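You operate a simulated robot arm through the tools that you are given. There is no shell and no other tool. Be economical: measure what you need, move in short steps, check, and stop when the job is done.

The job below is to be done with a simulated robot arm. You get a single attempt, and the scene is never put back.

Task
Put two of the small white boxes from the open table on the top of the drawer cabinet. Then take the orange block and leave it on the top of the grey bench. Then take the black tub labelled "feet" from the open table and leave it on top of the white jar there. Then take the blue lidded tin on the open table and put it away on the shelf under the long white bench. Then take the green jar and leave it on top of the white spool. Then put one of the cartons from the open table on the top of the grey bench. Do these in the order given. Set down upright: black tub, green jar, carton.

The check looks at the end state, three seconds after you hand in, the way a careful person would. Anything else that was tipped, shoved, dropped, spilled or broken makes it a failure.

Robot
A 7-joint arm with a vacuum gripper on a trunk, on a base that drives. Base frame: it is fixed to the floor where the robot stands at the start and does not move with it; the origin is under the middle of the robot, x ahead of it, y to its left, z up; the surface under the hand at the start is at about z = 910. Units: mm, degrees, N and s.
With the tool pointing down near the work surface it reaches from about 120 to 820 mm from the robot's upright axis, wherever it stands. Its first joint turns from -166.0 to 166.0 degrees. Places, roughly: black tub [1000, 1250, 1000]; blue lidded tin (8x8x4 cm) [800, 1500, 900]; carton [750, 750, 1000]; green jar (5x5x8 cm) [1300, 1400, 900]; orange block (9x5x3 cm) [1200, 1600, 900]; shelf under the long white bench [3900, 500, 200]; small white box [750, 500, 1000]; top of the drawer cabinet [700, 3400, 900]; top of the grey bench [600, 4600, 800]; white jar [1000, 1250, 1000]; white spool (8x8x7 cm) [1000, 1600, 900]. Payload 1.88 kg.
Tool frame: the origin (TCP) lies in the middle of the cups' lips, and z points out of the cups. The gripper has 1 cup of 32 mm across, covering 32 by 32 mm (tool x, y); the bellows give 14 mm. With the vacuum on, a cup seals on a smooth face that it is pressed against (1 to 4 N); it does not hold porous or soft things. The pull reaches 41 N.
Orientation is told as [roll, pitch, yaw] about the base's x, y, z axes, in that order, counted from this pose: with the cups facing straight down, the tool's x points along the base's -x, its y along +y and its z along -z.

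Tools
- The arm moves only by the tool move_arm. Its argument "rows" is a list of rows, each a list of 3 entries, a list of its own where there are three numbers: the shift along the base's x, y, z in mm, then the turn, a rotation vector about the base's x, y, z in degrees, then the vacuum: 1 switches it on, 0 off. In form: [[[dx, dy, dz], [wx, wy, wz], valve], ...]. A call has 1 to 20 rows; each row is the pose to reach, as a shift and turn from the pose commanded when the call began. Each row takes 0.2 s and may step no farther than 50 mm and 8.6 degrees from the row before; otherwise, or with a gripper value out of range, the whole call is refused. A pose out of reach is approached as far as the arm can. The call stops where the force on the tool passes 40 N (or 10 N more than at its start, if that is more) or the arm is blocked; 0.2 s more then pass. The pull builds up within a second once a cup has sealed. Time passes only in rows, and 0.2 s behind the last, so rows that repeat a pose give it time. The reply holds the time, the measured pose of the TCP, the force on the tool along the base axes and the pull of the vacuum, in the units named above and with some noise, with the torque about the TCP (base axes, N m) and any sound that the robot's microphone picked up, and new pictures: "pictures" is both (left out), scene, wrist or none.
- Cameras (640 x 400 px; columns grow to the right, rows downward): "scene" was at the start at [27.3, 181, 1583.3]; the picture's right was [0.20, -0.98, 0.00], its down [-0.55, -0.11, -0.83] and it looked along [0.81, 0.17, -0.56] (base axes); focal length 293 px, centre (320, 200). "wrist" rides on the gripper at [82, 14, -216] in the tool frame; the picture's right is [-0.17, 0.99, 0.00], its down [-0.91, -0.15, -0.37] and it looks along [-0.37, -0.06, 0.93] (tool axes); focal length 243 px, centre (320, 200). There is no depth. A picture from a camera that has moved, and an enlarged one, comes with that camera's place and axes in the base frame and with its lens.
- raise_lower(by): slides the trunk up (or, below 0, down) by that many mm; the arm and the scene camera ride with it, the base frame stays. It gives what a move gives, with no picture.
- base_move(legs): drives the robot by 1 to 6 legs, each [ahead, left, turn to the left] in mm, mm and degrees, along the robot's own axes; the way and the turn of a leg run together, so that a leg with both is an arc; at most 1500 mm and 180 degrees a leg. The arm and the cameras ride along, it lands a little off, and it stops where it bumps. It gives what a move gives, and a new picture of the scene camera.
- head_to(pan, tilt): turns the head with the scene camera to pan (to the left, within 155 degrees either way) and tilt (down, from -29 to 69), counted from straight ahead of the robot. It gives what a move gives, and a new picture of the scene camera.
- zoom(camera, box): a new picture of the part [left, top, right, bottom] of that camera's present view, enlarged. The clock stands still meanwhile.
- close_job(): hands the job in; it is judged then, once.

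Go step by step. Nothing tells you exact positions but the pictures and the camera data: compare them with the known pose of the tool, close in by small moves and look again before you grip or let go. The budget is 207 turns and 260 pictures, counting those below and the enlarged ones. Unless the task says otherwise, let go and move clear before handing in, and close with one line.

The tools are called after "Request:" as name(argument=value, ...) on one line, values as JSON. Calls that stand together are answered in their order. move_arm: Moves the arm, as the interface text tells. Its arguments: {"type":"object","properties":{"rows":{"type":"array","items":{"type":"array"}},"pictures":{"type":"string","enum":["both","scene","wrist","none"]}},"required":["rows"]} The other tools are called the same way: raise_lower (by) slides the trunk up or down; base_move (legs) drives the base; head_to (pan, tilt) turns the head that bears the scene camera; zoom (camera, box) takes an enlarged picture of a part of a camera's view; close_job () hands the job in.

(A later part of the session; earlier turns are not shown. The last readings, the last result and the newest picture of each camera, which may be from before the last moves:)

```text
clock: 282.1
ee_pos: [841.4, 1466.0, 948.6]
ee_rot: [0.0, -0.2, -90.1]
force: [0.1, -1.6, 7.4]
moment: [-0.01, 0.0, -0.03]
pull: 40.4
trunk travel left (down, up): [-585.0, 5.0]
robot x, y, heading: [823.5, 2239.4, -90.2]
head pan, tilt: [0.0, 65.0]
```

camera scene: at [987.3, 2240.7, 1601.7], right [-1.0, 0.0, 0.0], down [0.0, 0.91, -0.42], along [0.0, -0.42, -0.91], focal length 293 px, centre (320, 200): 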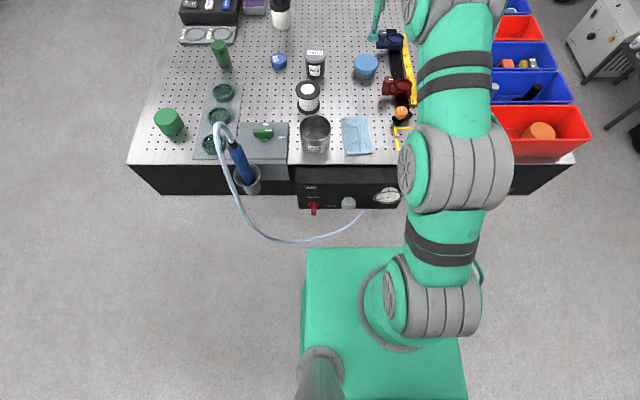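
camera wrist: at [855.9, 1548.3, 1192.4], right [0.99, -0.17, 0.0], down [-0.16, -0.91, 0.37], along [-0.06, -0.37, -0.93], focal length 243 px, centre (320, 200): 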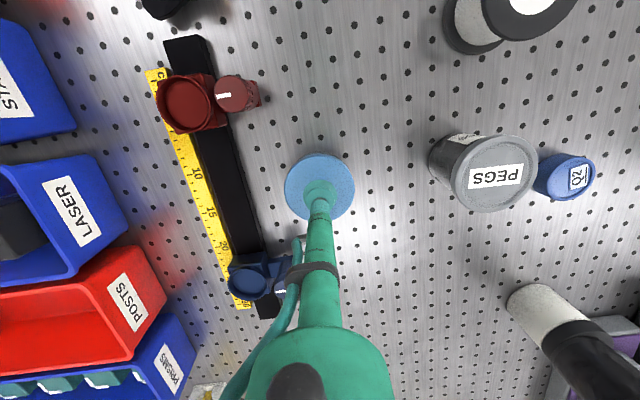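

Sealed. Lift and retract.

Request:
move_arm(rows=[[[0, 0, 12], [0, 0, 0], 1], [[0, 0, 40], [0, 0, 0], 1], [[0, 20, 80], [0, 0, 0], 1], [[0, 45, 115], [0, 0, 0], 1], [[0, 80, 150], [0, 0, 0], 1], [[0, 115, 180], [0, 0, 0], 1], [[0, 150, 210], [0, 0, 0], 1], [[0, 185, 240], [0, 0, 0], 1], [[0, 225, 265], [0, 0, 0], 1], [[0, 265, 280], [0, 0, 0], 1], [[0, 310, 290], [0, 0, 0], 1], [[0, 350, 290], [0, 0, 0], 1]], pictures="wrist")

Request:
base_move(legs=[[-280, 0, 0], [0, 0, 90], [1130, 0, 0]])

Request:
head_to(pan=-25, tilt=25)

```text
clock: 284.7
ee_pos: [841.5, 1815.7, 1238.5]
ee_rot: [0.0, -0.1, -90.0]
force: [-0.4, -0.5, -0.9]
moment: [0.02, -0.01, -0.02]
pull: 40.7
trunk travel left (down, up): [-585.0, 5.0]
robot x, y, heading: [826.2, 2242.7, -89.7]
head pan, tilt: [0.0, 65.0]
camera wrist: at [855.4, 1899.5, 1453.3], right [0.99, -0.17, 0.0], down [-0.15, -0.91, 0.37], along [-0.06, -0.37, -0.93], focal length 243 px, centre (320, 200)
```

wrist: 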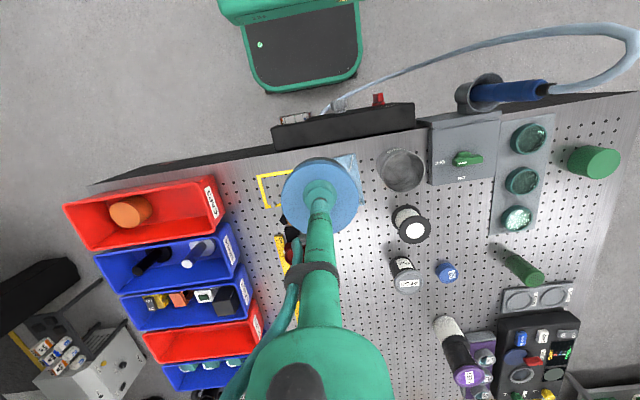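

```text
clock: 295.8
ee_pos: [2370.4, 2528.7, 1239.2]
ee_rot: [0.0, 0.1, -0.6]
force: [-0.4, 0.1, -1.1]
moment: [-0.03, 0.03, 0.02]
pull: 40.7
trunk travel left (down, up): [-585.0, 5.0]
robot x, y, heading: [1945.3, 2513.9, -0.5]
head pan, tilt: [0.0, 65.0]
camera scene: at [1945.3, 2677.0, 1601.6], right [-0.01, -1.0, 0.0], down [-0.91, 0.01, -0.42], along [0.42, 0.0, -0.91], focal length 293 px, centre (320, 200)
```

scene: 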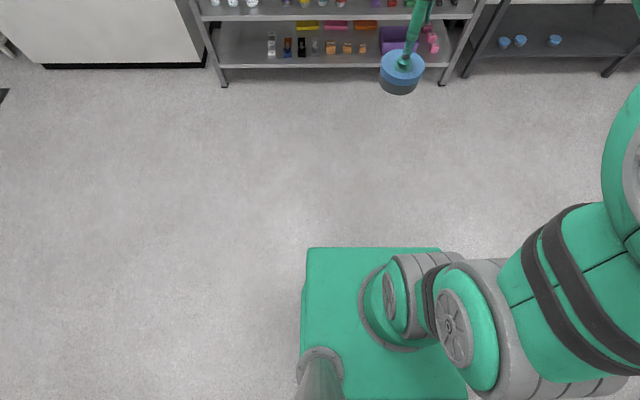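

```text
clock: 296.8
ee_pos: [2370.9, 2529.3, 1237.7]
ee_rot: [0.0, 0.0, -0.6]
force: [0.5, 0.3, -1.2]
moment: [-0.03, 0.0, 0.0]
pull: 40.3
trunk travel left (down, up): [-585.0, 5.0]
robot x, y, heading: [1945.7, 2518.5, -0.8]
head pan, tilt: [-25.0, 25.0]
camera scene: at [1967.6, 2637.9, 1657.2], right [-0.43, -0.9, 0.0], down [-0.38, 0.18, -0.91], along [0.82, -0.39, -0.42], focal length 293 px, centre (320, 200)
```

scene: 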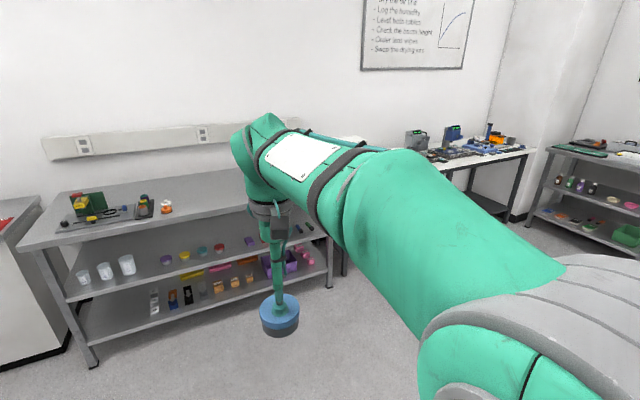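

The long white bench is to the right past the steel rack. Driving down the aisle facing it.

Request:
base_move(legs=[[500, 0, 0.6], [0, -1500, 0], [0, -300, 0]])

Request:
head_to(pan=0, tilt=35)

```text
clock: 308.5
ee_pos: [2858.1, 712.3, 1238.5]
ee_rot: [-0.1, 0.1, -0.9]
force: [0.0, -0.5, 0.1]
moment: [0.01, 0.0, 0.02]
pull: 40.5
trunk travel left (down, up): [-585.0, 5.0]
robot x, y, heading: [2429.1, 695.6, -0.7]
head pan, tilt: [-25.0, 25.0]
camera scene: at [2454.9, 823.2, 1657.3], right [-0.44, -0.9, 0.0], down [-0.38, 0.18, -0.91], along [0.82, -0.4, -0.42], focal length 293 px, centre (320, 200)
```

scene: 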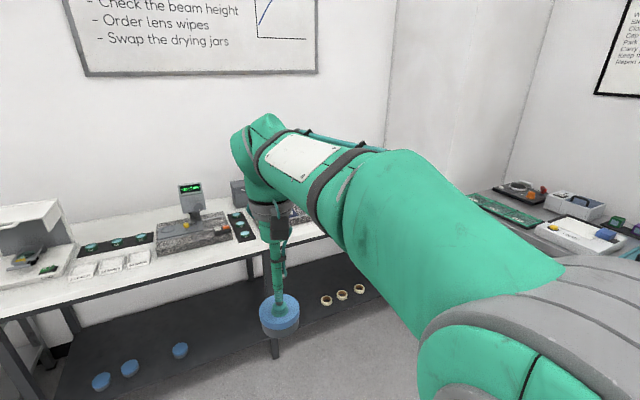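

```text
clock: 309.4
ee_pos: [2857.5, 712.6, 1238.1]
ee_rot: [0.0, 0.0, -0.9]
force: [-0.8, 0.1, -0.5]
moment: [0.0, 0.0, 0.01]
pull: 41.0
trunk travel left (down, up): [-585.0, 5.0]
robot x, y, heading: [2423.5, 700.1, -1.0]
head pan, tilt: [0.0, 35.0]
camera scene: at [2460.1, 862.3, 1641.5], right [-0.02, -1.0, 0.0], down [-0.57, 0.01, -0.82], along [0.82, -0.01, -0.57], focal length 293 px, centre (320, 200)
```

scene: 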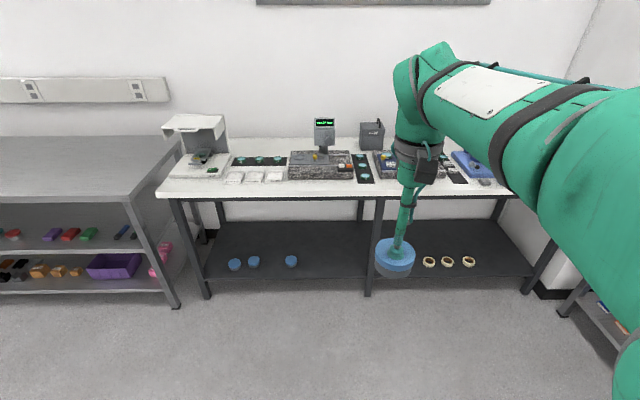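

Shelf is at z≈195, front x≈3690, bench underside z≈780. I'll place the tin near (3800,770), between the blue dishes and the middle leg. First lower the trunk and look.

Request:
raise_lower(by=-560)

Request:
base_move(legs=[[400, 70, 0.9]])

Request:
head_to(pan=0, tilt=25)

```text
refused: -560 is not a number from -400 to 400
```

```text
clock: 311.9
ee_pos: [3261.1, 786.8, 1237.8]
ee_rot: [-0.1, 0.1, 0.0]
force: [-0.1, 0.1, -0.6]
moment: [-0.04, 0.01, -0.01]
pull: 41.0
trunk travel left (down, up): [-585.0, 5.0]
robot x, y, heading: [2832.8, 766.4, 0.0]
head pan, tilt: [0.0, 35.0]
camera scene: at [2860.8, 930.2, 1641.5], right [0.0, -1.0, 0.0], down [-0.57, 0.0, -0.82], along [0.82, 0.0, -0.57], focal length 293 px, centre (320, 200)
```

scene: 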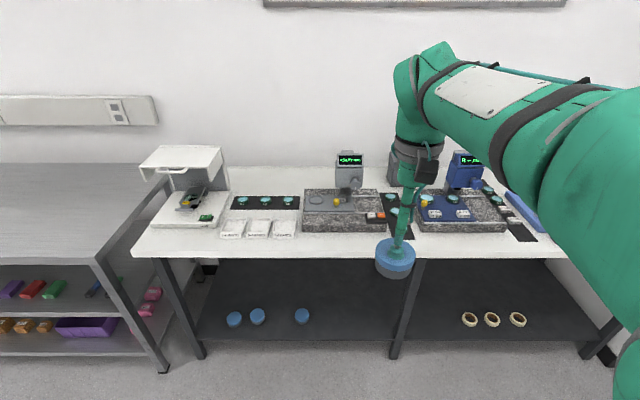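

```text
clock: 312.7
ee_pos: [3259.5, 787.3, 1239.3]
ee_rot: [-0.1, 0.2, 0.1]
force: [0.4, 0.1, -0.5]
moment: [-0.01, 0.01, -0.02]
pull: 40.3
trunk travel left (down, up): [-585.0, 5.0]
robot x, y, heading: [2831.9, 765.9, 0.3]
head pan, tilt: [0.0, 25.0]
camera scene: at [2864.5, 930.2, 1657.2], right [0.0, -1.0, 0.0], down [-0.42, 0.0, -0.91], along [0.91, 0.0, -0.42], focal length 293 px, centre (320, 200)
```

scene: 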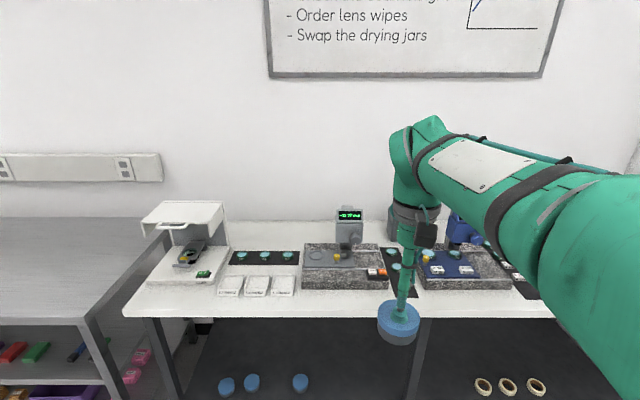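

Request:
raise_lower(by=-400)

Request:
raise_lower(by=-170)

Request:
head_to(pan=0, tilt=25)

```text
clock: 316.5
ee_pos: [3260.4, 786.6, 837.5]
ee_rot: [0.0, 0.0, 0.0]
force: [1.1, 0.2, -1.4]
moment: [-0.03, 0.02, -0.04]
pull: 40.7
trunk travel left (down, up): [-185.0, 405.0]
robot x, y, heading: [2835.3, 768.0, -0.1]
head pan, tilt: [0.0, 25.0]
```

```text
clock: 318.4
ee_pos: [3259.6, 786.7, 667.7]
ee_rot: [-0.1, 0.0, 0.1]
force: [0.5, -0.4, 0.1]
moment: [0.0, 0.0, 0.0]
pull: 40.8
trunk travel left (down, up): [-15.0, 575.0]
robot x, y, heading: [2831.6, 768.4, 0.1]
head pan, tilt: [0.0, 25.0]
```

```text
clock: 319.0
ee_pos: [3260.1, 786.5, 668.0]
ee_rot: [0.0, 0.0, 0.1]
force: [-0.1, 0.5, -1.6]
moment: [-0.01, -0.03, 0.01]
pull: 40.6
trunk travel left (down, up): [-15.0, 575.0]
robot x, y, heading: [2831.8, 767.4, 0.2]
head pan, tilt: [0.0, 25.0]
camera scene: at [2864.6, 930.1, 1087.3], right [0.0, -1.0, 0.0], down [-0.42, 0.0, -0.91], along [0.91, 0.0, -0.42], focal length 293 px, centre (320, 200)
```

scene: 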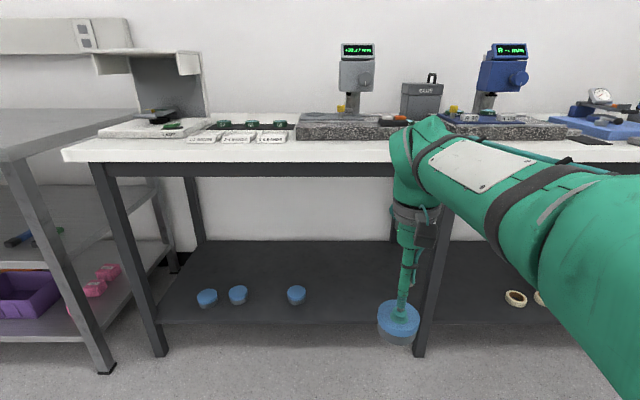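

Now drive 230 mm closer, then lower the tool in front of the bench to below the bench top.

Request:
base_move(legs=[[230, 0, 0]])

Request:
move_arm(rows=[[[0, 0, -40], [0, 0, 0], 1], [[0, 0, -80], [0, 0, 0], 1], [[0, 0, -120], [0, 0, 0], 1], [[0, 0, -160], [0, 0, 0], 1], [[0, 0, -200], [0, 0, 0], 1], [[0, 0, -240], [0, 0, 0], 1], [[0, 0, -280], [0, 0, 0], 1], [[0, 0, -320], [0, 0, 0], 1], [[0, 0, -360], [0, 0, 0], 1]])

```text
clock: 320.7
ee_pos: [3488.7, 787.2, 667.8]
ee_rot: [0.0, 0.0, 0.1]
force: [0.5, -0.4, -0.9]
moment: [0.01, 0.01, -0.02]
pull: 40.6
trunk travel left (down, up): [-15.0, 575.0]
robot x, y, heading: [3061.1, 770.6, 0.2]
head pan, tilt: [0.0, 25.0]
camera scene: at [3094.1, 930.4, 1087.3], right [0.0, -1.0, 0.0], down [-0.42, 0.0, -0.91], along [0.91, 0.0, -0.42], focal length 293 px, centre (320, 200)
```

scene: 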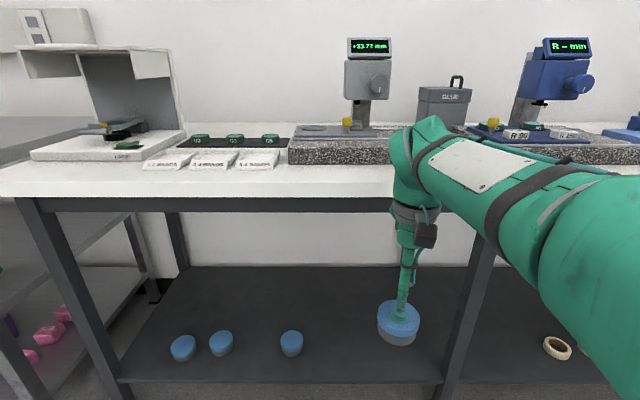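

```text
clock: 322.7
ee_pos: [3490.8, 789.1, 308.2]
ee_rot: [0.1, 0.1, 0.1]
force: [-0.1, -0.7, -1.3]
moment: [0.0, 0.0, 0.01]
pull: 40.6
trunk travel left (down, up): [-15.0, 575.0]
robot x, y, heading: [3057.0, 771.1, 0.1]
head pan, tilt: [0.0, 25.0]
camera scene: at [3093.9, 930.4, 1087.3], right [0.0, -1.0, 0.0], down [-0.42, 0.0, -0.91], along [0.91, 0.0, -0.42], focal length 293 px, centre (320, 200)
camera wrist: at [3407.5, 803.1, 523.0], right [0.16, 0.99, 0.0], down [0.91, -0.15, 0.38], along [0.37, -0.06, -0.93], focal length 243 px, centre (320, 200)
```

scene: 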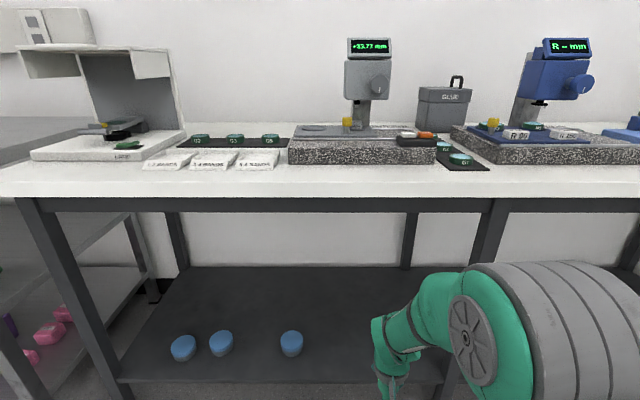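
wrist: 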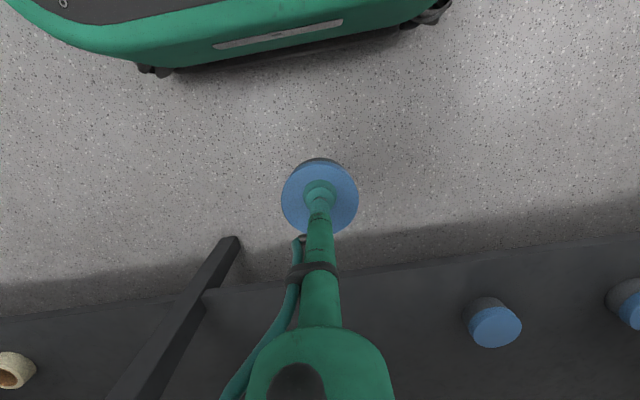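

Path under the bench looks clear; extending halfway and checking.

Request:
move_arm(rows=[[[40, 0, 0], [0, 0, 0], 1], [[80, 0, 0], [0, 0, 0], 1], [[120, 0, 0], [0, 0, 0], 1], [[160, 0, 0], [0, 0, 0], 1]])

```text
clock: 323.7
ee_pos: [3651.0, 788.7, 307.7]
ee_rot: [0.0, 0.0, 0.0]
force: [0.3, -0.6, -1.1]
moment: [0.02, 0.05, 0.0]
pull: 40.5
trunk travel left (down, up): [-15.0, 575.0]
robot x, y, heading: [3059.8, 768.6, 0.2]
head pan, tilt: [0.0, 25.0]
camera scene: at [3093.9, 930.4, 1087.3], right [0.0, -1.0, 0.0], down [-0.42, 0.0, -0.91], along [0.91, 0.0, -0.42], focal length 293 px, centre (320, 200)
camera wrist: at [3568.1, 802.9, 523.2], right [0.16, 0.99, 0.0], down [0.91, -0.15, 0.37], along [0.37, -0.06, -0.93], focal length 243 px, centre (320, 200)
```

scene: 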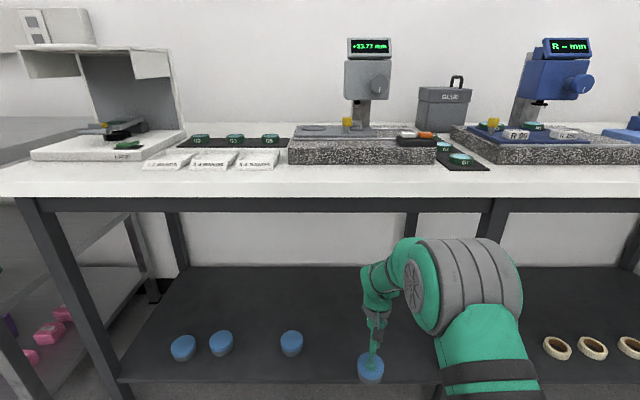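
wrist: 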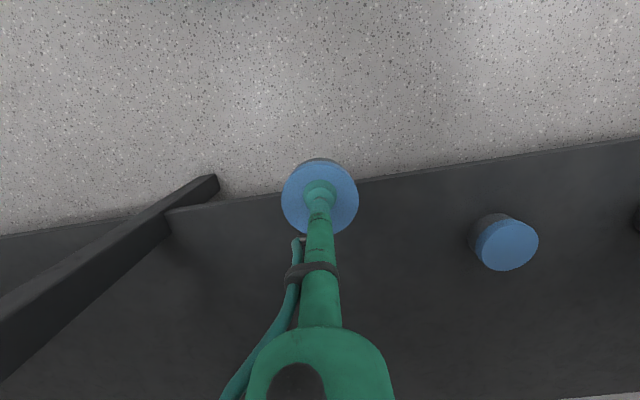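

Clear so far. Extending to x≈3795 and checking.

Request:
move_arm(rows=[[[40, 0, 0], [0, 0, 0], 1], [[80, 0, 0], [0, 0, 0], 1], [[115, 0, -10], [0, 0, 0], 1], [[145, 0, -30], [0, 0, 0], 1]])

```text
clock: 324.7
ee_pos: [3795.6, 788.1, 278.7]
ee_rot: [-0.1, 0.0, 0.1]
force: [-0.1, 0.3, 0.3]
moment: [0.02, 0.04, -0.03]
pull: 40.2
trunk travel left (down, up): [-15.0, 575.0]
robot x, y, heading: [3063.2, 766.8, 0.2]
head pan, tilt: [0.0, 25.0]
camera scene: at [3093.9, 930.4, 1087.3], right [0.0, -1.0, 0.0], down [-0.42, 0.0, -0.91], along [0.91, 0.0, -0.42], focal length 293 px, centre (320, 200)
camera wrist: at [3713.0, 803.3, 493.8], right [0.16, 0.99, 0.0], down [0.91, -0.15, 0.38], along [0.37, -0.06, -0.93], focal length 243 px, centre (320, 200)
```

scene: 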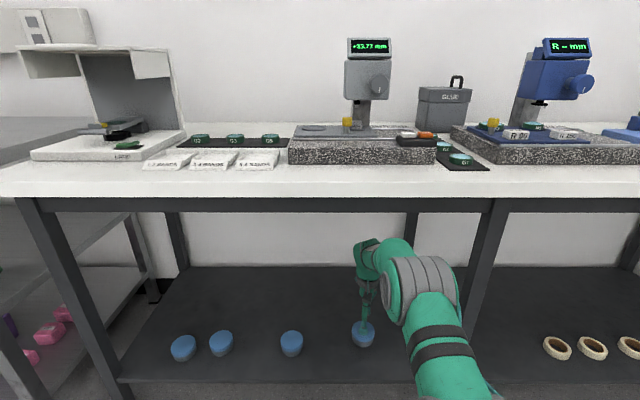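
wrist: 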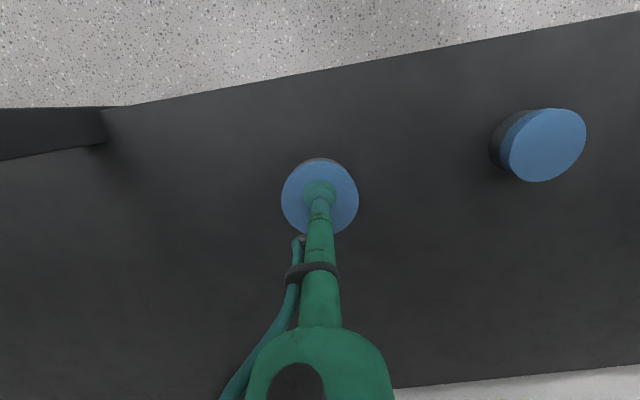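

Good spot. Lowering in small steps until contact.

Request:
move_arm(rows=[[[0, 0, -20], [0, 0, 0], 1], [[0, 0, -35], [0, 0, 0], 1], [[0, 0, -40], [0, 0, 0], 1], [[0, 0, -43], [0, 0, 0], 1], [[0, 0, -43], [0, 0, 0], 1]], pictures="wrist")

```text
clock: 325.9
ee_pos: [3796.6, 787.5, 237.9]
ee_rot: [0.0, -0.2, 0.1]
force: [-2.8, 0.9, 24.6]
moment: [0.0, 0.06, -0.05]
pull: 40.2
trunk travel left (down, up): [-15.0, 575.0]
robot x, y, heading: [3062.1, 763.1, 0.1]
head pan, tilt: [0.0, 25.0]
camera wrist: at [3713.1, 803.1, 453.1], right [0.16, 0.99, 0.0], down [0.91, -0.15, 0.38], along [0.37, -0.06, -0.93], focal length 243 px, centre (320, 200)
```

wrist: 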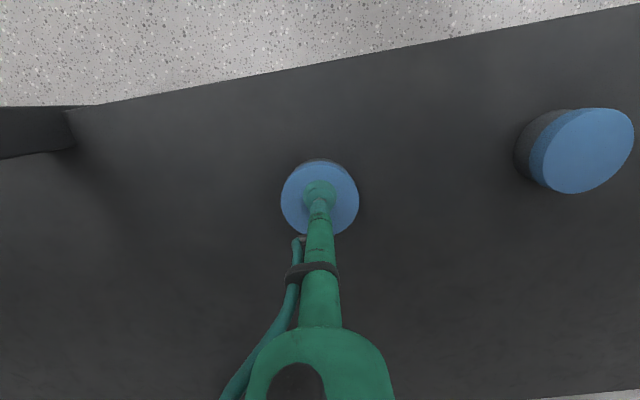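

Contact at TCP z≈238. Release, rise a little, and withdraw along the same path.

Request:
move_arm(rows=[[[0, 0, 3], [0, 0, 0], 1], [[0, 0, 3], [0, 0, 0], 0], [[0, 0, 3], [0, 0, 0], 0], [[0, 0, 3], [0, 0, 0], 0], [[0, 0, 3], [0, 0, 0], 0], [[0, 0, 6], [0, 0, 0], 0], [[0, 0, 15], [0, 0, 0], 0], [[0, 0, 40], [0, 0, 0], 0], [[-30, 0, 65], [0, 0, 0], 0], [[-65, 0, 70], [0, 0, 0], 0], [[-105, 0, 70], [0, 0, 0], 0], [[-145, 0, 70], [0, 0, 0], 0], [[-185, 0, 70], [0, 0, 0], 0], [[-225, 0, 70], [0, 0, 0], 0], [[-265, 0, 70], [0, 0, 0], 0], [[-305, 0, 70], [0, 0, 0], 0]])

```text
clock: 329.3
ee_pos: [3489.5, 787.1, 305.4]
ee_rot: [0.0, 0.1, 0.0]
force: [0.8, -0.4, -0.1]
moment: [-0.01, 0.01, -0.01]
pull: 0.1
trunk travel left (down, up): [-15.0, 575.0]
robot x, y, heading: [3056.4, 766.7, 0.1]
head pan, tilt: [0.0, 25.0]
camera scene: at [3094.2, 930.4, 1087.2], right [0.0, -1.0, 0.0], down [-0.42, 0.0, -0.91], along [0.91, 0.0, -0.42], focal length 293 px, centre (320, 200)
camera wrist: at [3407.4, 802.8, 520.8], right [0.16, 0.99, 0.0], down [0.91, -0.15, 0.37], along [0.37, -0.06, -0.93], focal length 243 px, centre (320, 200)
```

scene: 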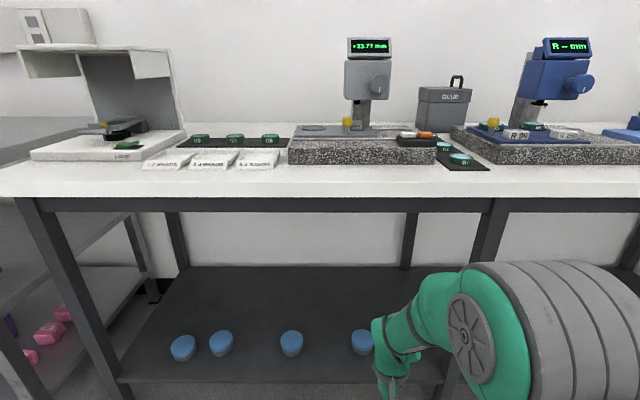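
wrist: 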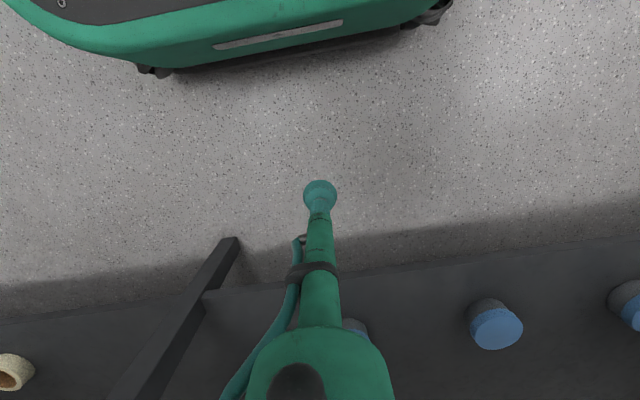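

Tin placed on the shelf in line. Now back out, restore arm and trunk height, and go to the far side of the open table for the green jar.

Request:
move_arm(rows=[[[0, 0, 40], [0, 0, 0], 0], [[0, 0, 80], [0, 0, 0], 0], [[0, 0, 120], [0, 0, 0], 0], [[0, 0, 160], [0, 0, 0], 0], [[0, 0, 200], [0, 0, 0], 0], [[0, 0, 240], [0, 0, 0], 0], [[0, 0, 280], [0, 0, 0], 0], [[0, 0, 320], [0, 0, 0], 0], [[-30, 0, 350], [0, 0, 0], 0]], pictures="none")

Request:
base_move(legs=[[-620, 0, 0], [0, 0, 180], [0, -740, 0]])

Request:
raise_lower(by=400)

Request:
raise_lower(by=170)

Request:
head_to(pan=0, tilt=40)

```text
clock: 331.3
ee_pos: [3460.0, 788.0, 655.1]
ee_rot: [0.0, 0.1, 0.2]
force: [0.0, -0.4, -0.6]
moment: [0.04, 0.03, 0.0]
pull: 0.0
trunk travel left (down, up): [-15.0, 575.0]
robot x, y, heading: [3061.6, 765.0, 0.1]
head pan, tilt: [0.0, 25.0]
```

```text
clock: 345.8
ee_pos: [2058.8, 1496.6, 654.1]
ee_rot: [0.1, 0.1, 179.0]
force: [0.3, -0.1, 0.2]
moment: [0.01, 0.01, 0.01]
pull: 0.1
trunk travel left (down, up): [-15.0, 575.0]
robot x, y, heading: [2456.6, 1512.6, 179.3]
head pan, tilt: [0.0, 25.0]
camera scene: at [2423.2, 1346.1, 1087.3], right [0.02, 1.0, 0.0], down [0.42, -0.01, -0.91], along [-0.91, 0.02, -0.42], focal length 293 px, centre (320, 200)
```

scene: 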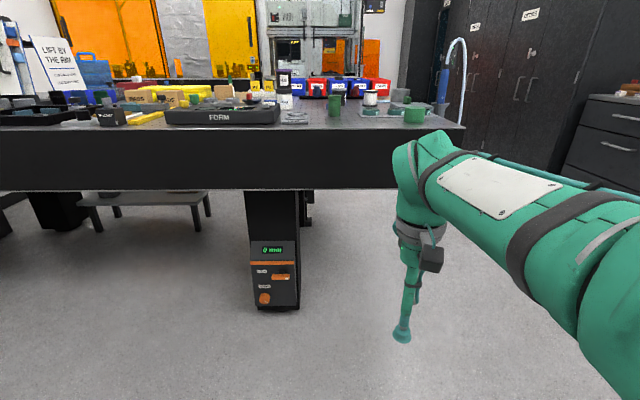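

```text
clock: 349.6
ee_pos: [2058.2, 1497.4, 1054.9]
ee_rot: [0.0, 0.1, 179.0]
force: [-0.3, -0.1, 0.4]
moment: [-0.02, -0.01, 0.02]
pull: 0.1
trunk travel left (down, up): [-415.0, 175.0]
robot x, y, heading: [2460.1, 1513.6, 179.2]
head pan, tilt: [0.0, 25.0]
```

```text
clock: 351.5
ee_pos: [2059.7, 1496.5, 1224.5]
ee_rot: [0.0, 0.1, 178.9]
force: [0.5, 0.0, 0.3]
moment: [0.01, 0.0, 0.03]
pull: 0.0
trunk travel left (down, up): [-585.0, 5.0]
robot x, y, heading: [2460.2, 1509.0, 179.0]
head pan, tilt: [0.0, 25.0]
```

```text
clock: 352.3
ee_pos: [2059.5, 1496.5, 1226.4]
ee_rot: [0.0, 0.1, 179.0]
force: [0.2, -0.7, -1.1]
moment: [-0.02, -0.02, 0.05]
pull: 0.1
trunk travel left (down, up): [-585.0, 5.0]
robot x, y, heading: [2457.9, 1508.9, 179.3]
head pan, tilt: [0.0, 40.0]
camera scene: at [2430.3, 1346.0, 1634.0], right [0.02, 1.0, 0.0], down [0.64, -0.01, -0.77], along [-0.77, 0.01, -0.64], focal length 293 px, centre (320, 200)
```

scene: 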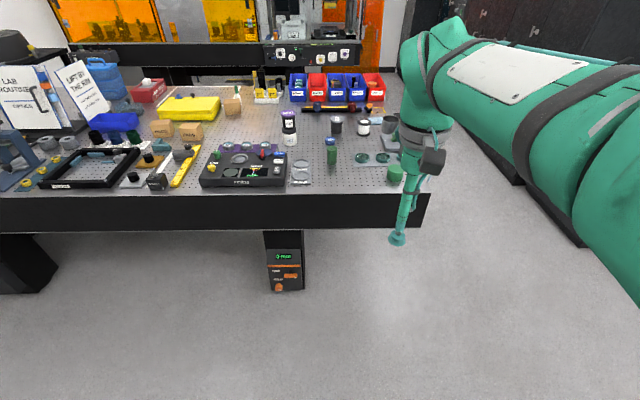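

Approach the table to x≈1795.

Request:
base_move(legs=[[665, -10, 0.8]])

Request:
zoom(camera="scene", box=[280, 140, 440, 240])

Request:
zoom(camera="scene", box=[280, 200, 440, 300])

```text
clock: 356.0
ee_pos: [1390.1, 1508.5, 1224.3]
ee_rot: [0.0, 0.1, 179.8]
force: [0.0, 1.4, -0.3]
moment: [0.02, 0.02, -0.01]
pull: 0.0
trunk travel left (down, up): [-585.0, 5.0]
robot x, y, heading: [1790.1, 1527.5, 180.0]
head pan, tilt: [0.0, 40.0]
camera scene: at [1764.5, 1362.5, 1633.9], right [0.0, 1.0, 0.0], down [0.64, 0.0, -0.77], along [-0.77, 0.0, -0.64], focal length 293 px, centre (320, 200)
```

scene: 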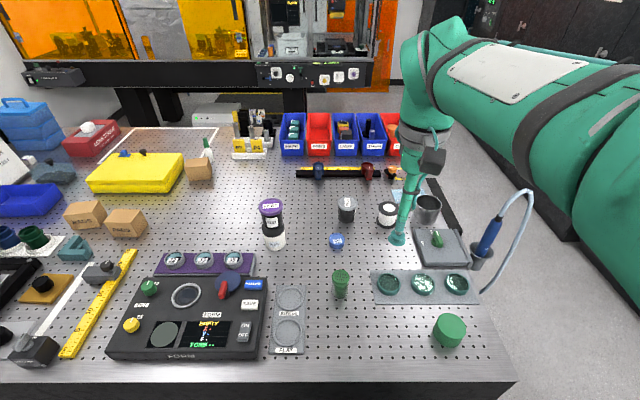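

```text
4.00 times, centred on (360, 190) of scene
camera zoom: at [1764.5, 1362.5, 1633.9], right [0.0, 1.0, 0.0], down [0.64, 0.0, -0.77], along [-0.77, 0.0, -0.64], focal length 1174 px, centre (160, 240)
```

zoom: 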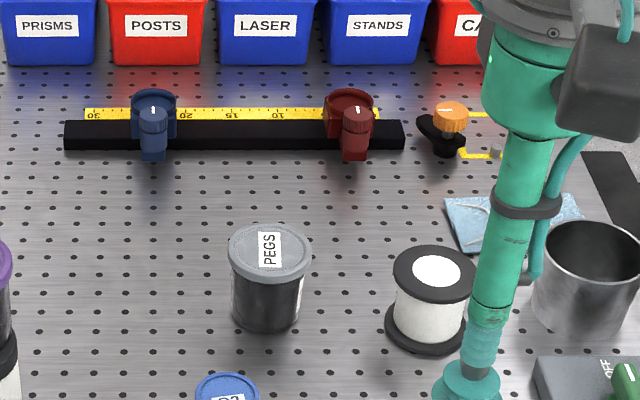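

```text
4.00 times, centred on (360, 250) of scene
camera zoom: at [1764.5, 1362.5, 1633.9], right [0.0, 1.0, 0.0], down [0.64, 0.0, -0.77], along [-0.77, 0.0, -0.64], focal length 1174 px, centre (160, 0)
```

zoom: 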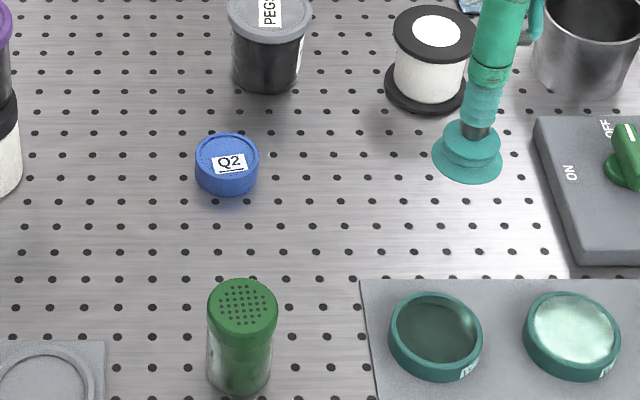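

The green jar's lid looks perforated; I need a close look before deciding how to grip.

Request:
move_arm(rows=[[[0, -40, -10], [0, 0, 0], 0], [[0, -80, -30], [0, 0, 0], 0], [[-30, -100, -60], [0, 0, 0], 0], [[-60, -100, -90], [0, 0, 0], 0], [[-60, -100, -120], [0, 0, 0], 0]])

Request:
zoom(camera="wrist", box=[240, 130, 400, 230])

Request:
zoom(camera="scene", box=[300, 250, 380, 300])

```text
clock: 357.2
ee_pos: [1331.3, 1406.6, 1104.2]
ee_rot: [0.1, 0.1, 179.8]
force: [0.3, -0.6, -0.3]
moment: [0.01, 0.02, -0.01]
pull: 0.1
trunk travel left (down, up): [-585.0, 5.0]
robot x, y, heading: [1787.7, 1528.7, 179.7]
head pan, tilt: [0.0, 40.0]
camera scene: at [1764.4, 1362.5, 1634.0], right [0.0, 1.0, 0.0], down [0.64, 0.0, -0.77], along [-0.77, 0.0, -0.64], focal length 293 px, centre (320, 200)
camera wrist: at [1412.4, 1394.5, 1320.3], right [-0.17, -0.99, 0.0], down [-0.91, 0.16, 0.37], along [-0.37, 0.06, -0.93], focal length 243 px, centre (320, 200)
```

scene: 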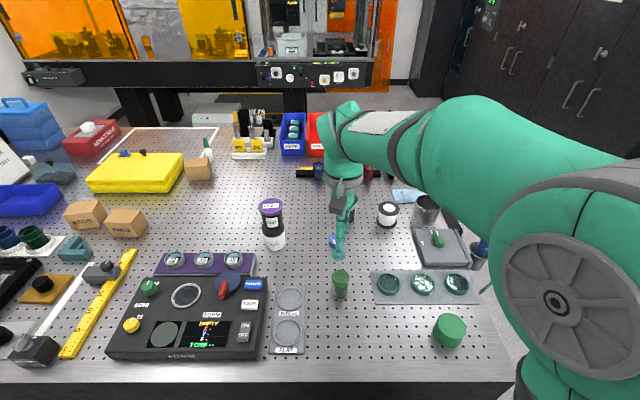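
wrist: 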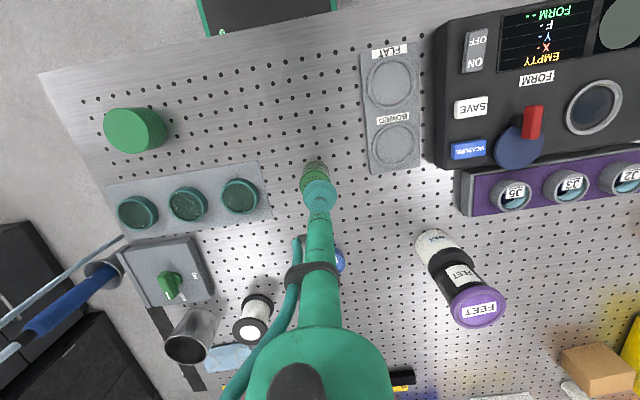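

```text
4.00 times, centred on (320, 180) of wrist
camera zoom: at [1412.4, 1394.5, 1320.3], right [-0.17, -0.99, 0.0], down [-0.91, 0.16, 0.37], along [-0.37, 0.06, -0.93], focal length 970 px, centre (320, 280)
```

zoom: 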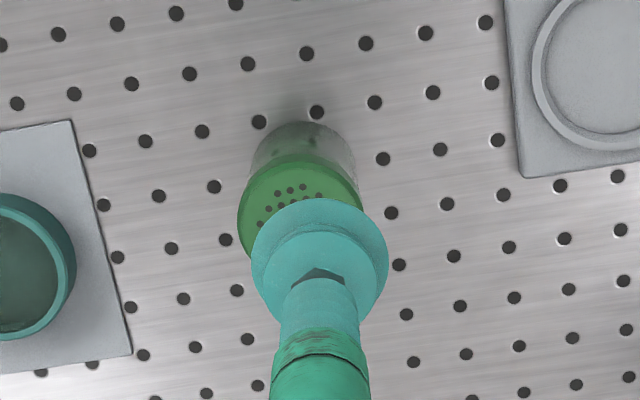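

```text
8.00 times, centred on (340, 275) of scene
camera zoom: at [1764.4, 1362.5, 1634.0], right [0.0, 1.0, 0.0], down [0.64, 0.0, -0.77], along [-0.77, 0.0, -0.64], focal length 2347 px, centre (160, -400)
```

zoom: 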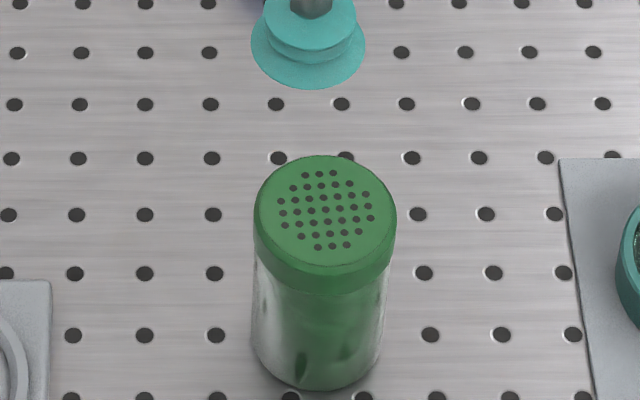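

The lid has shaker holes, so top suction may leak. A gentle trial press on top is harmless; I'll test it first.

Request:
move_arm(rows=[[[-12, 5, -20], [0, 0, 0], 0], [[-25, 10, -55], [0, 0, 0], 0], [[-25, 10, -85], [0, 0, 0], 1], [[-25, 10, -100], [0, 0, 0], 1], [[-25, 10, -107], [0, 0, 0], 1], [[-25, 10, -111], [0, 0, 0], 1], [[-25, 10, -111], [0, 0, 0], 1]], pictures="scene")

Request:
zoom(camera="scene", box=[300, 250, 380, 300])

```text
clock: 358.8
ee_pos: [1305.9, 1418.4, 993.9]
ee_rot: [0.0, 0.1, 179.8]
force: [1.0, 0.3, 0.3]
moment: [-0.01, -0.01, 0.0]
pull: 0.0
trunk travel left (down, up): [-585.0, 5.0]
robot x, y, heading: [1787.4, 1529.3, 179.7]
head pan, tilt: [0.0, 40.0]
camera scene: at [1764.5, 1362.4, 1633.9], right [0.0, 1.0, 0.0], down [0.64, 0.0, -0.77], along [-0.77, 0.0, -0.64], focal length 293 px, centre (320, 200)
```

scene: 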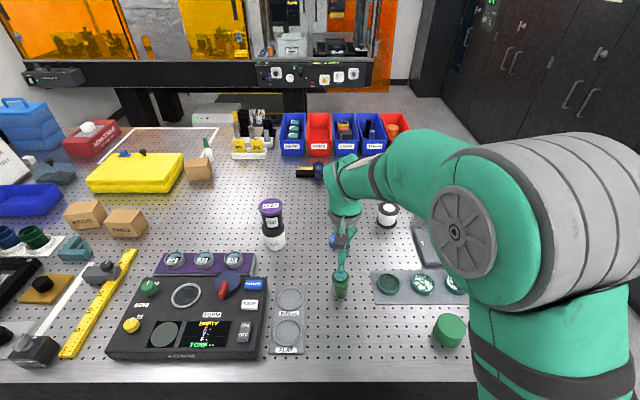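

```text
8.00 times, centred on (340, 275) of scene
camera zoom: at [1764.5, 1362.4, 1633.9], right [0.0, 1.0, 0.0], down [0.64, 0.0, -0.77], along [-0.77, 0.0, -0.64], focal length 2347 px, centre (160, -400)
```

zoom: 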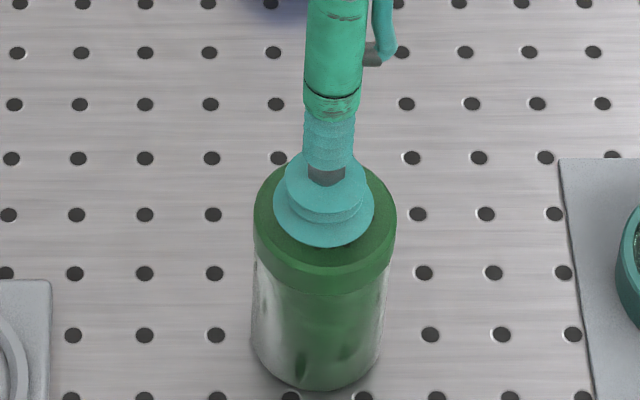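

Request:
move_arm(rows=[[[0, 0, -3], [0, 0, 0], 1], [[0, 0, -5], [0, 0, 0], 1], [[0, 0, -6], [0, 0, 0], 1], [[0, 0, -6], [0, 0, 0], 1], [[0, 0, -6], [0, 0, 0], 1]], pictures="none")

```text
clock: 360.0
ee_pos: [1306.3, 1418.8, 987.0]
ee_rot: [0.0, 0.1, 179.8]
force: [0.3, -0.3, 0.1]
moment: [0.01, 0.06, 0.01]
pull: 40.6
trunk travel left (down, up): [-585.0, 5.0]
robot x, y, heading: [1786.8, 1525.0, 179.7]
head pan, tilt: [0.0, 40.0]
```

It sealed (pull 40.6 N). Lift slowly and check.

Request:
move_arm(rows=[[[0, 0, 5], [0, 0, 0], 1], [[0, 0, 15], [0, 0, 0], 1], [[0, 0, 30], [0, 0, 0], 1], [[0, 0, 30], [0, 0, 0], 1], [[0, 0, 30], [0, 0, 0], 1]], pictures="none")

Request:
zoom(camera="scene", box=[300, 230, 412, 300])

```text
clock: 361.2
ee_pos: [1306.2, 1418.2, 1017.2]
ee_rot: [-0.1, 0.0, 179.8]
force: [-0.8, 0.6, -1.1]
moment: [0.01, -0.01, -0.03]
pull: 40.7
trunk travel left (down, up): [-585.0, 5.0]
robot x, y, heading: [1789.8, 1525.5, 180.0]
head pan, tilt: [0.0, 40.0]
```

```text
5.71 times, centred on (356, 265) of scene
camera zoom: at [1764.6, 1362.5, 1633.9], right [0.0, 1.0, 0.0], down [0.64, 0.0, -0.77], along [-0.77, 0.0, -0.64], focal length 1677 px, centre (114, -171)
```

zoom: 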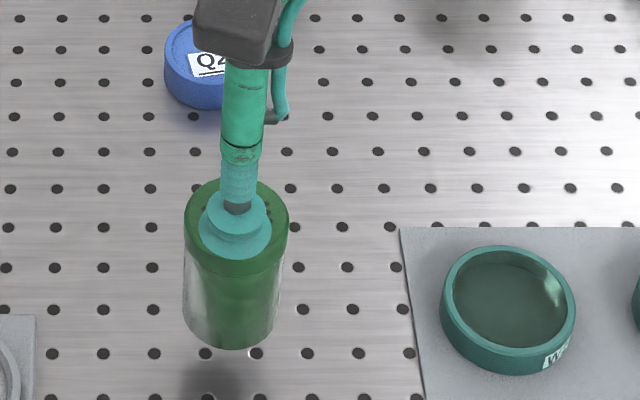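

Jar is held. Moving toward the spool at (≈1025,1594) with a stop to measure.

Request:
move_arm(rows=[[[0, 0, 40], [0, 0, 0], 1], [[0, 0, 85], [0, 0, 0], 1], [[-30, 25, 110], [0, 0, 0], 1], [[-60, 55, 115], [0, 0, 0], 1], [[-90, 85, 115], [0, 0, 0], 1], [[-120, 115, 115], [0, 0, 0], 1], [[-150, 145, 115], [0, 0, 0], 1]])

Request:
zoom(camera="wrist", box=[220, 150, 380, 250])

Request:
zoom(camera="scene", box=[330, 180, 442, 250])

```text
clock: 362.8
ee_pos: [1154.8, 1563.0, 1132.7]
ee_rot: [-0.1, 0.1, 179.9]
force: [1.0, -0.5, -1.1]
moment: [0.0, -0.03, -0.02]
pull: 40.2
trunk travel left (down, up): [-585.0, 5.0]
robot x, y, heading: [1791.3, 1529.6, 179.7]
head pan, tilt: [0.0, 40.0]
camera scene: at [1764.3, 1362.6, 1633.9], right [0.0, 1.0, 0.0], down [0.64, 0.0, -0.77], along [-0.77, 0.0, -0.64], focal length 293 px, centre (320, 200)
camera wrist: at [1237.5, 1550.4, 1347.1], right [-0.17, -0.99, 0.0], down [-0.91, 0.16, 0.37], along [-0.37, 0.06, -0.93], focal length 243 px, centre (320, 200)
```

scene: 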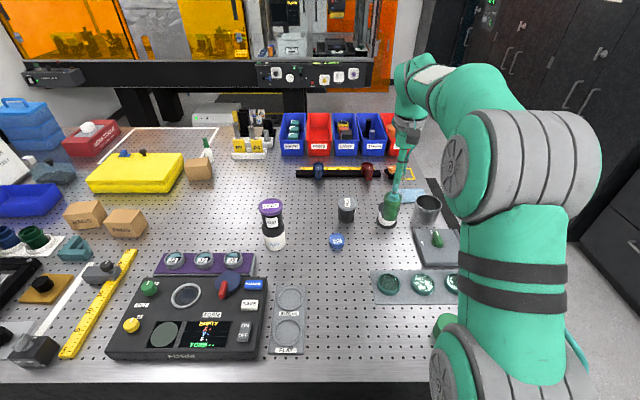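
wrist: 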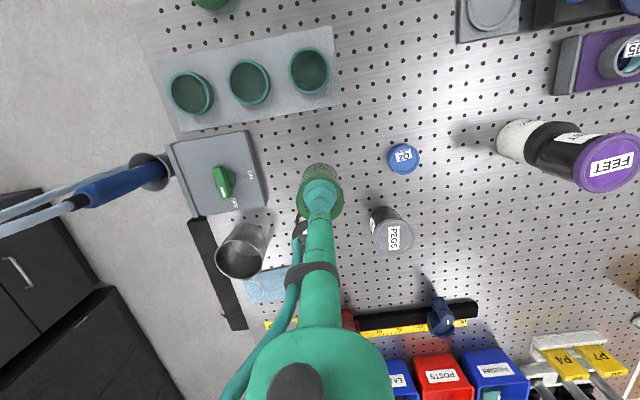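

```text
4.00 times, centred on (300, 200) of wrist
camera zoom: at [1237.5, 1550.4, 1347.1], right [-0.17, -0.99, 0.0], down [-0.91, 0.16, 0.37], along [-0.37, 0.06, -0.93], focal length 970 px, centre (400, 200)
```

zoom: 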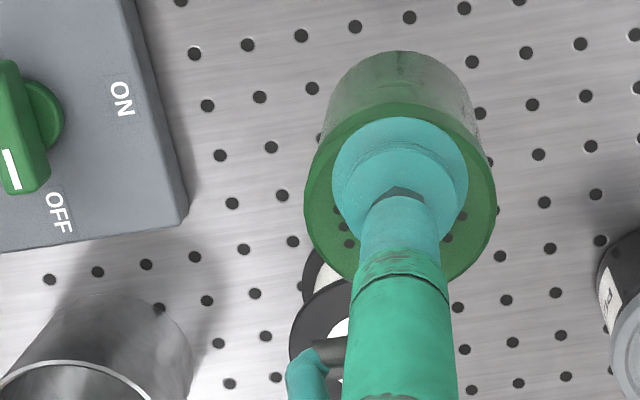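

```text
5.71 times, centred on (386, 215) of scene
camera zoom: at [1764.3, 1362.6, 1633.9], right [0.0, 1.0, 0.0], down [0.64, 0.0, -0.77], along [-0.77, 0.0, -0.64], focal length 1677 px, centre (-57, 114)
```

zoom: 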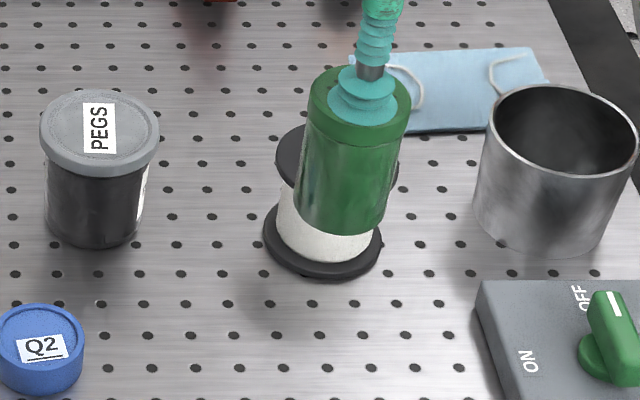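

The jar blocks the spool view. Sidestepping toward −y to see it.

Request:
move_arm(rows=[[[-15, -40, 0], [0, 0, 0], 1], [[-30, -75, 0], [0, 0, 0], 1], [[-40, -75, 0], [0, 0, 0], 1]], pictures="wrist")

Request:
zoom(camera="wrist", box=[180, 150, 340, 250])

Request:
zoom(camera="scene", box=[330, 180, 442, 250])

```text
clock: 363.6
ee_pos: [1115.6, 1487.2, 1132.6]
ee_rot: [-0.1, -0.1, 179.9]
force: [1.2, 0.2, -0.2]
moment: [0.04, 0.0, 0.02]
pull: 40.8
trunk travel left (down, up): [-585.0, 5.0]
robot x, y, heading: [1787.5, 1526.4, 180.0]
head pan, tilt: [0.0, 40.0]
camera wrist: at [1198.2, 1474.6, 1347.8], right [-0.17, -0.99, 0.0], down [-0.91, 0.16, 0.37], along [-0.37, 0.06, -0.93], focal length 243 px, centre (320, 200)
```

wrist: 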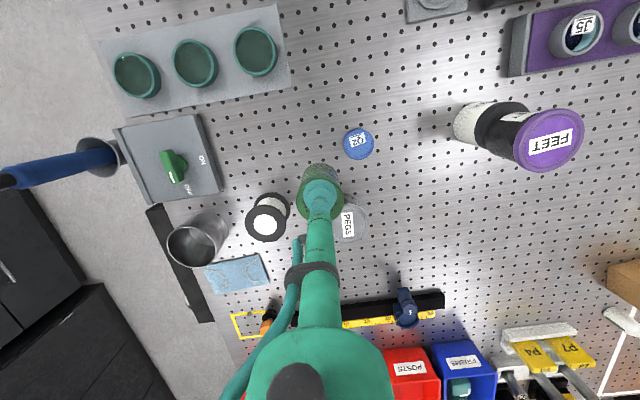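

```text
4.00 times, centred on (260, 200) of wrist
camera zoom: at [1198.2, 1474.6, 1347.8], right [-0.17, -0.99, 0.0], down [-0.91, 0.16, 0.37], along [-0.37, 0.06, -0.93], focal length 970 px, centre (560, 200)
```

zoom: 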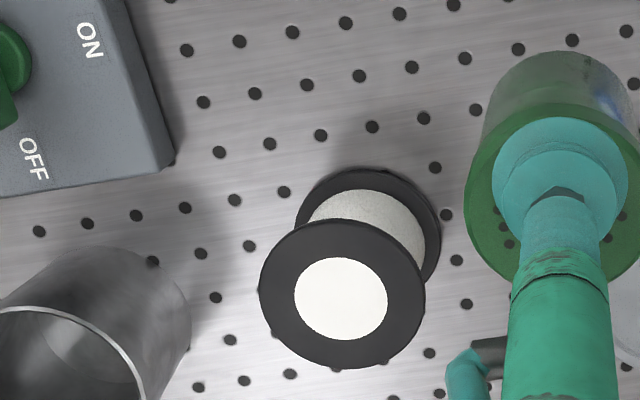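

```text
5.71 times, centred on (386, 215) of scene
camera zoom: at [1764.5, 1362.3, 1633.9], right [0.0, 1.0, 0.0], down [0.64, 0.0, -0.77], along [-0.77, 0.0, -0.64], focal length 1677 px, centre (-57, 114)
```

zoom: 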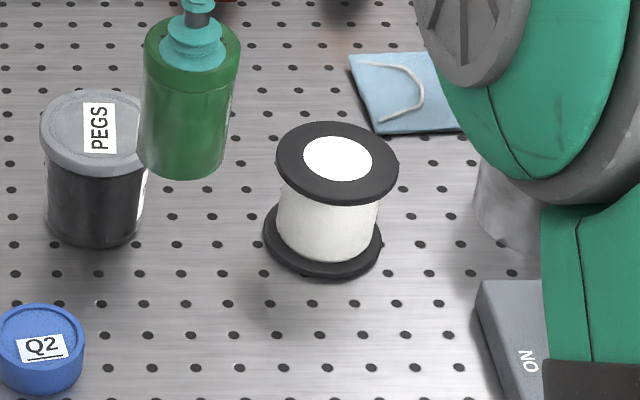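

Spool top centre ≈ (1027,1596,980). Moving over it and descending partway.

Request:
move_arm(rows=[[[-25, 31, 0], [0, 0, 0], 1], [[-50, 62, 0], [0, 0, 0], 1], [[-75, 93, -5], [0, 0, 0], 1], [[-88, 109, -15], [0, 0, 0], 1], [[-88, 109, -40], [0, 0, 0], 1], [[-88, 109, -52], [0, 0, 0], 1], [[-88, 109, -52], [0, 0, 0], 1]])

Request:
zoom(camera="scene", box=[330, 180, 442, 250])

Request:
zoom(camera="wrist", box=[240, 130, 400, 230])

```text
clock: 365.2
ee_pos: [1028.0, 1597.6, 1081.1]
ee_rot: [0.0, 0.0, 179.9]
force: [0.5, -1.2, -0.9]
moment: [-0.02, -0.02, -0.01]
pull: 40.9
trunk travel left (down, up): [-585.0, 5.0]
robot x, y, heading: [1791.5, 1526.6, 179.7]
head pan, tilt: [0.0, 40.0]
camera scene: at [1764.5, 1362.5, 1633.9], right [0.0, 1.0, 0.0], down [0.64, 0.0, -0.77], along [-0.77, 0.0, -0.64], focal length 293 px, centre (320, 200)
camera wrist: at [1109.4, 1584.2, 1296.8], right [-0.17, -0.99, 0.0], down [-0.91, 0.16, 0.37], along [-0.37, 0.06, -0.93], focal length 243 px, centre (320, 200)
```

scene: 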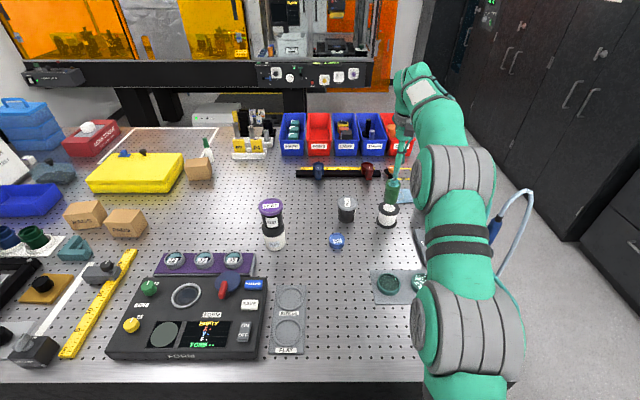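
wrist: 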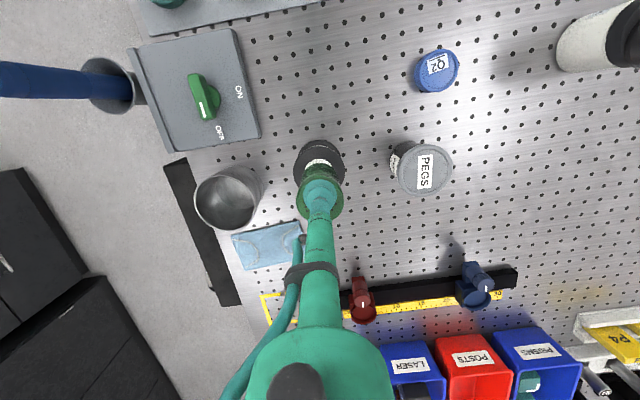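

```text
5.71 times, centred on (386, 215) of scene
camera zoom: at [1764.5, 1362.5, 1633.9], right [0.0, 1.0, 0.0], down [0.64, 0.0, -0.77], along [-0.77, 0.0, -0.64], focal length 1677 px, centre (-57, 114)
```

zoom: 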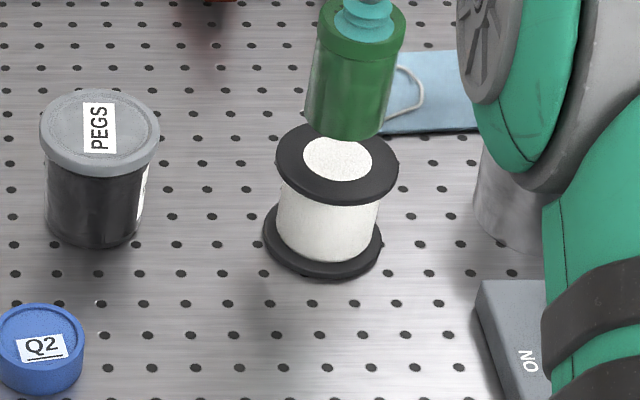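

```text
4.00 times, centred on (320, 180) of wrist
camera zoom: at [1109.4, 1584.2, 1296.8], right [-0.17, -0.99, 0.0], down [-0.91, 0.16, 0.37], along [-0.37, 0.06, -0.93], focal length 970 px, centre (320, 280)
```

zoom: 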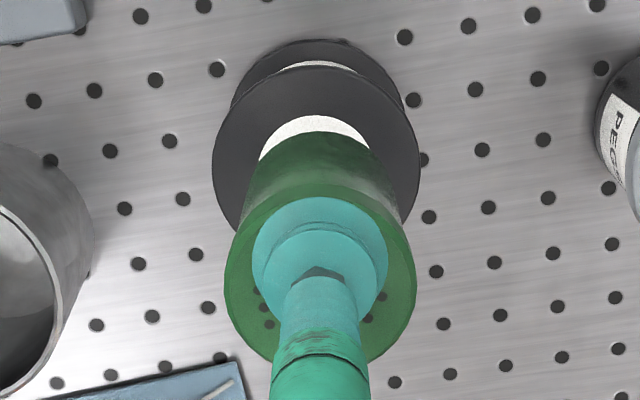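

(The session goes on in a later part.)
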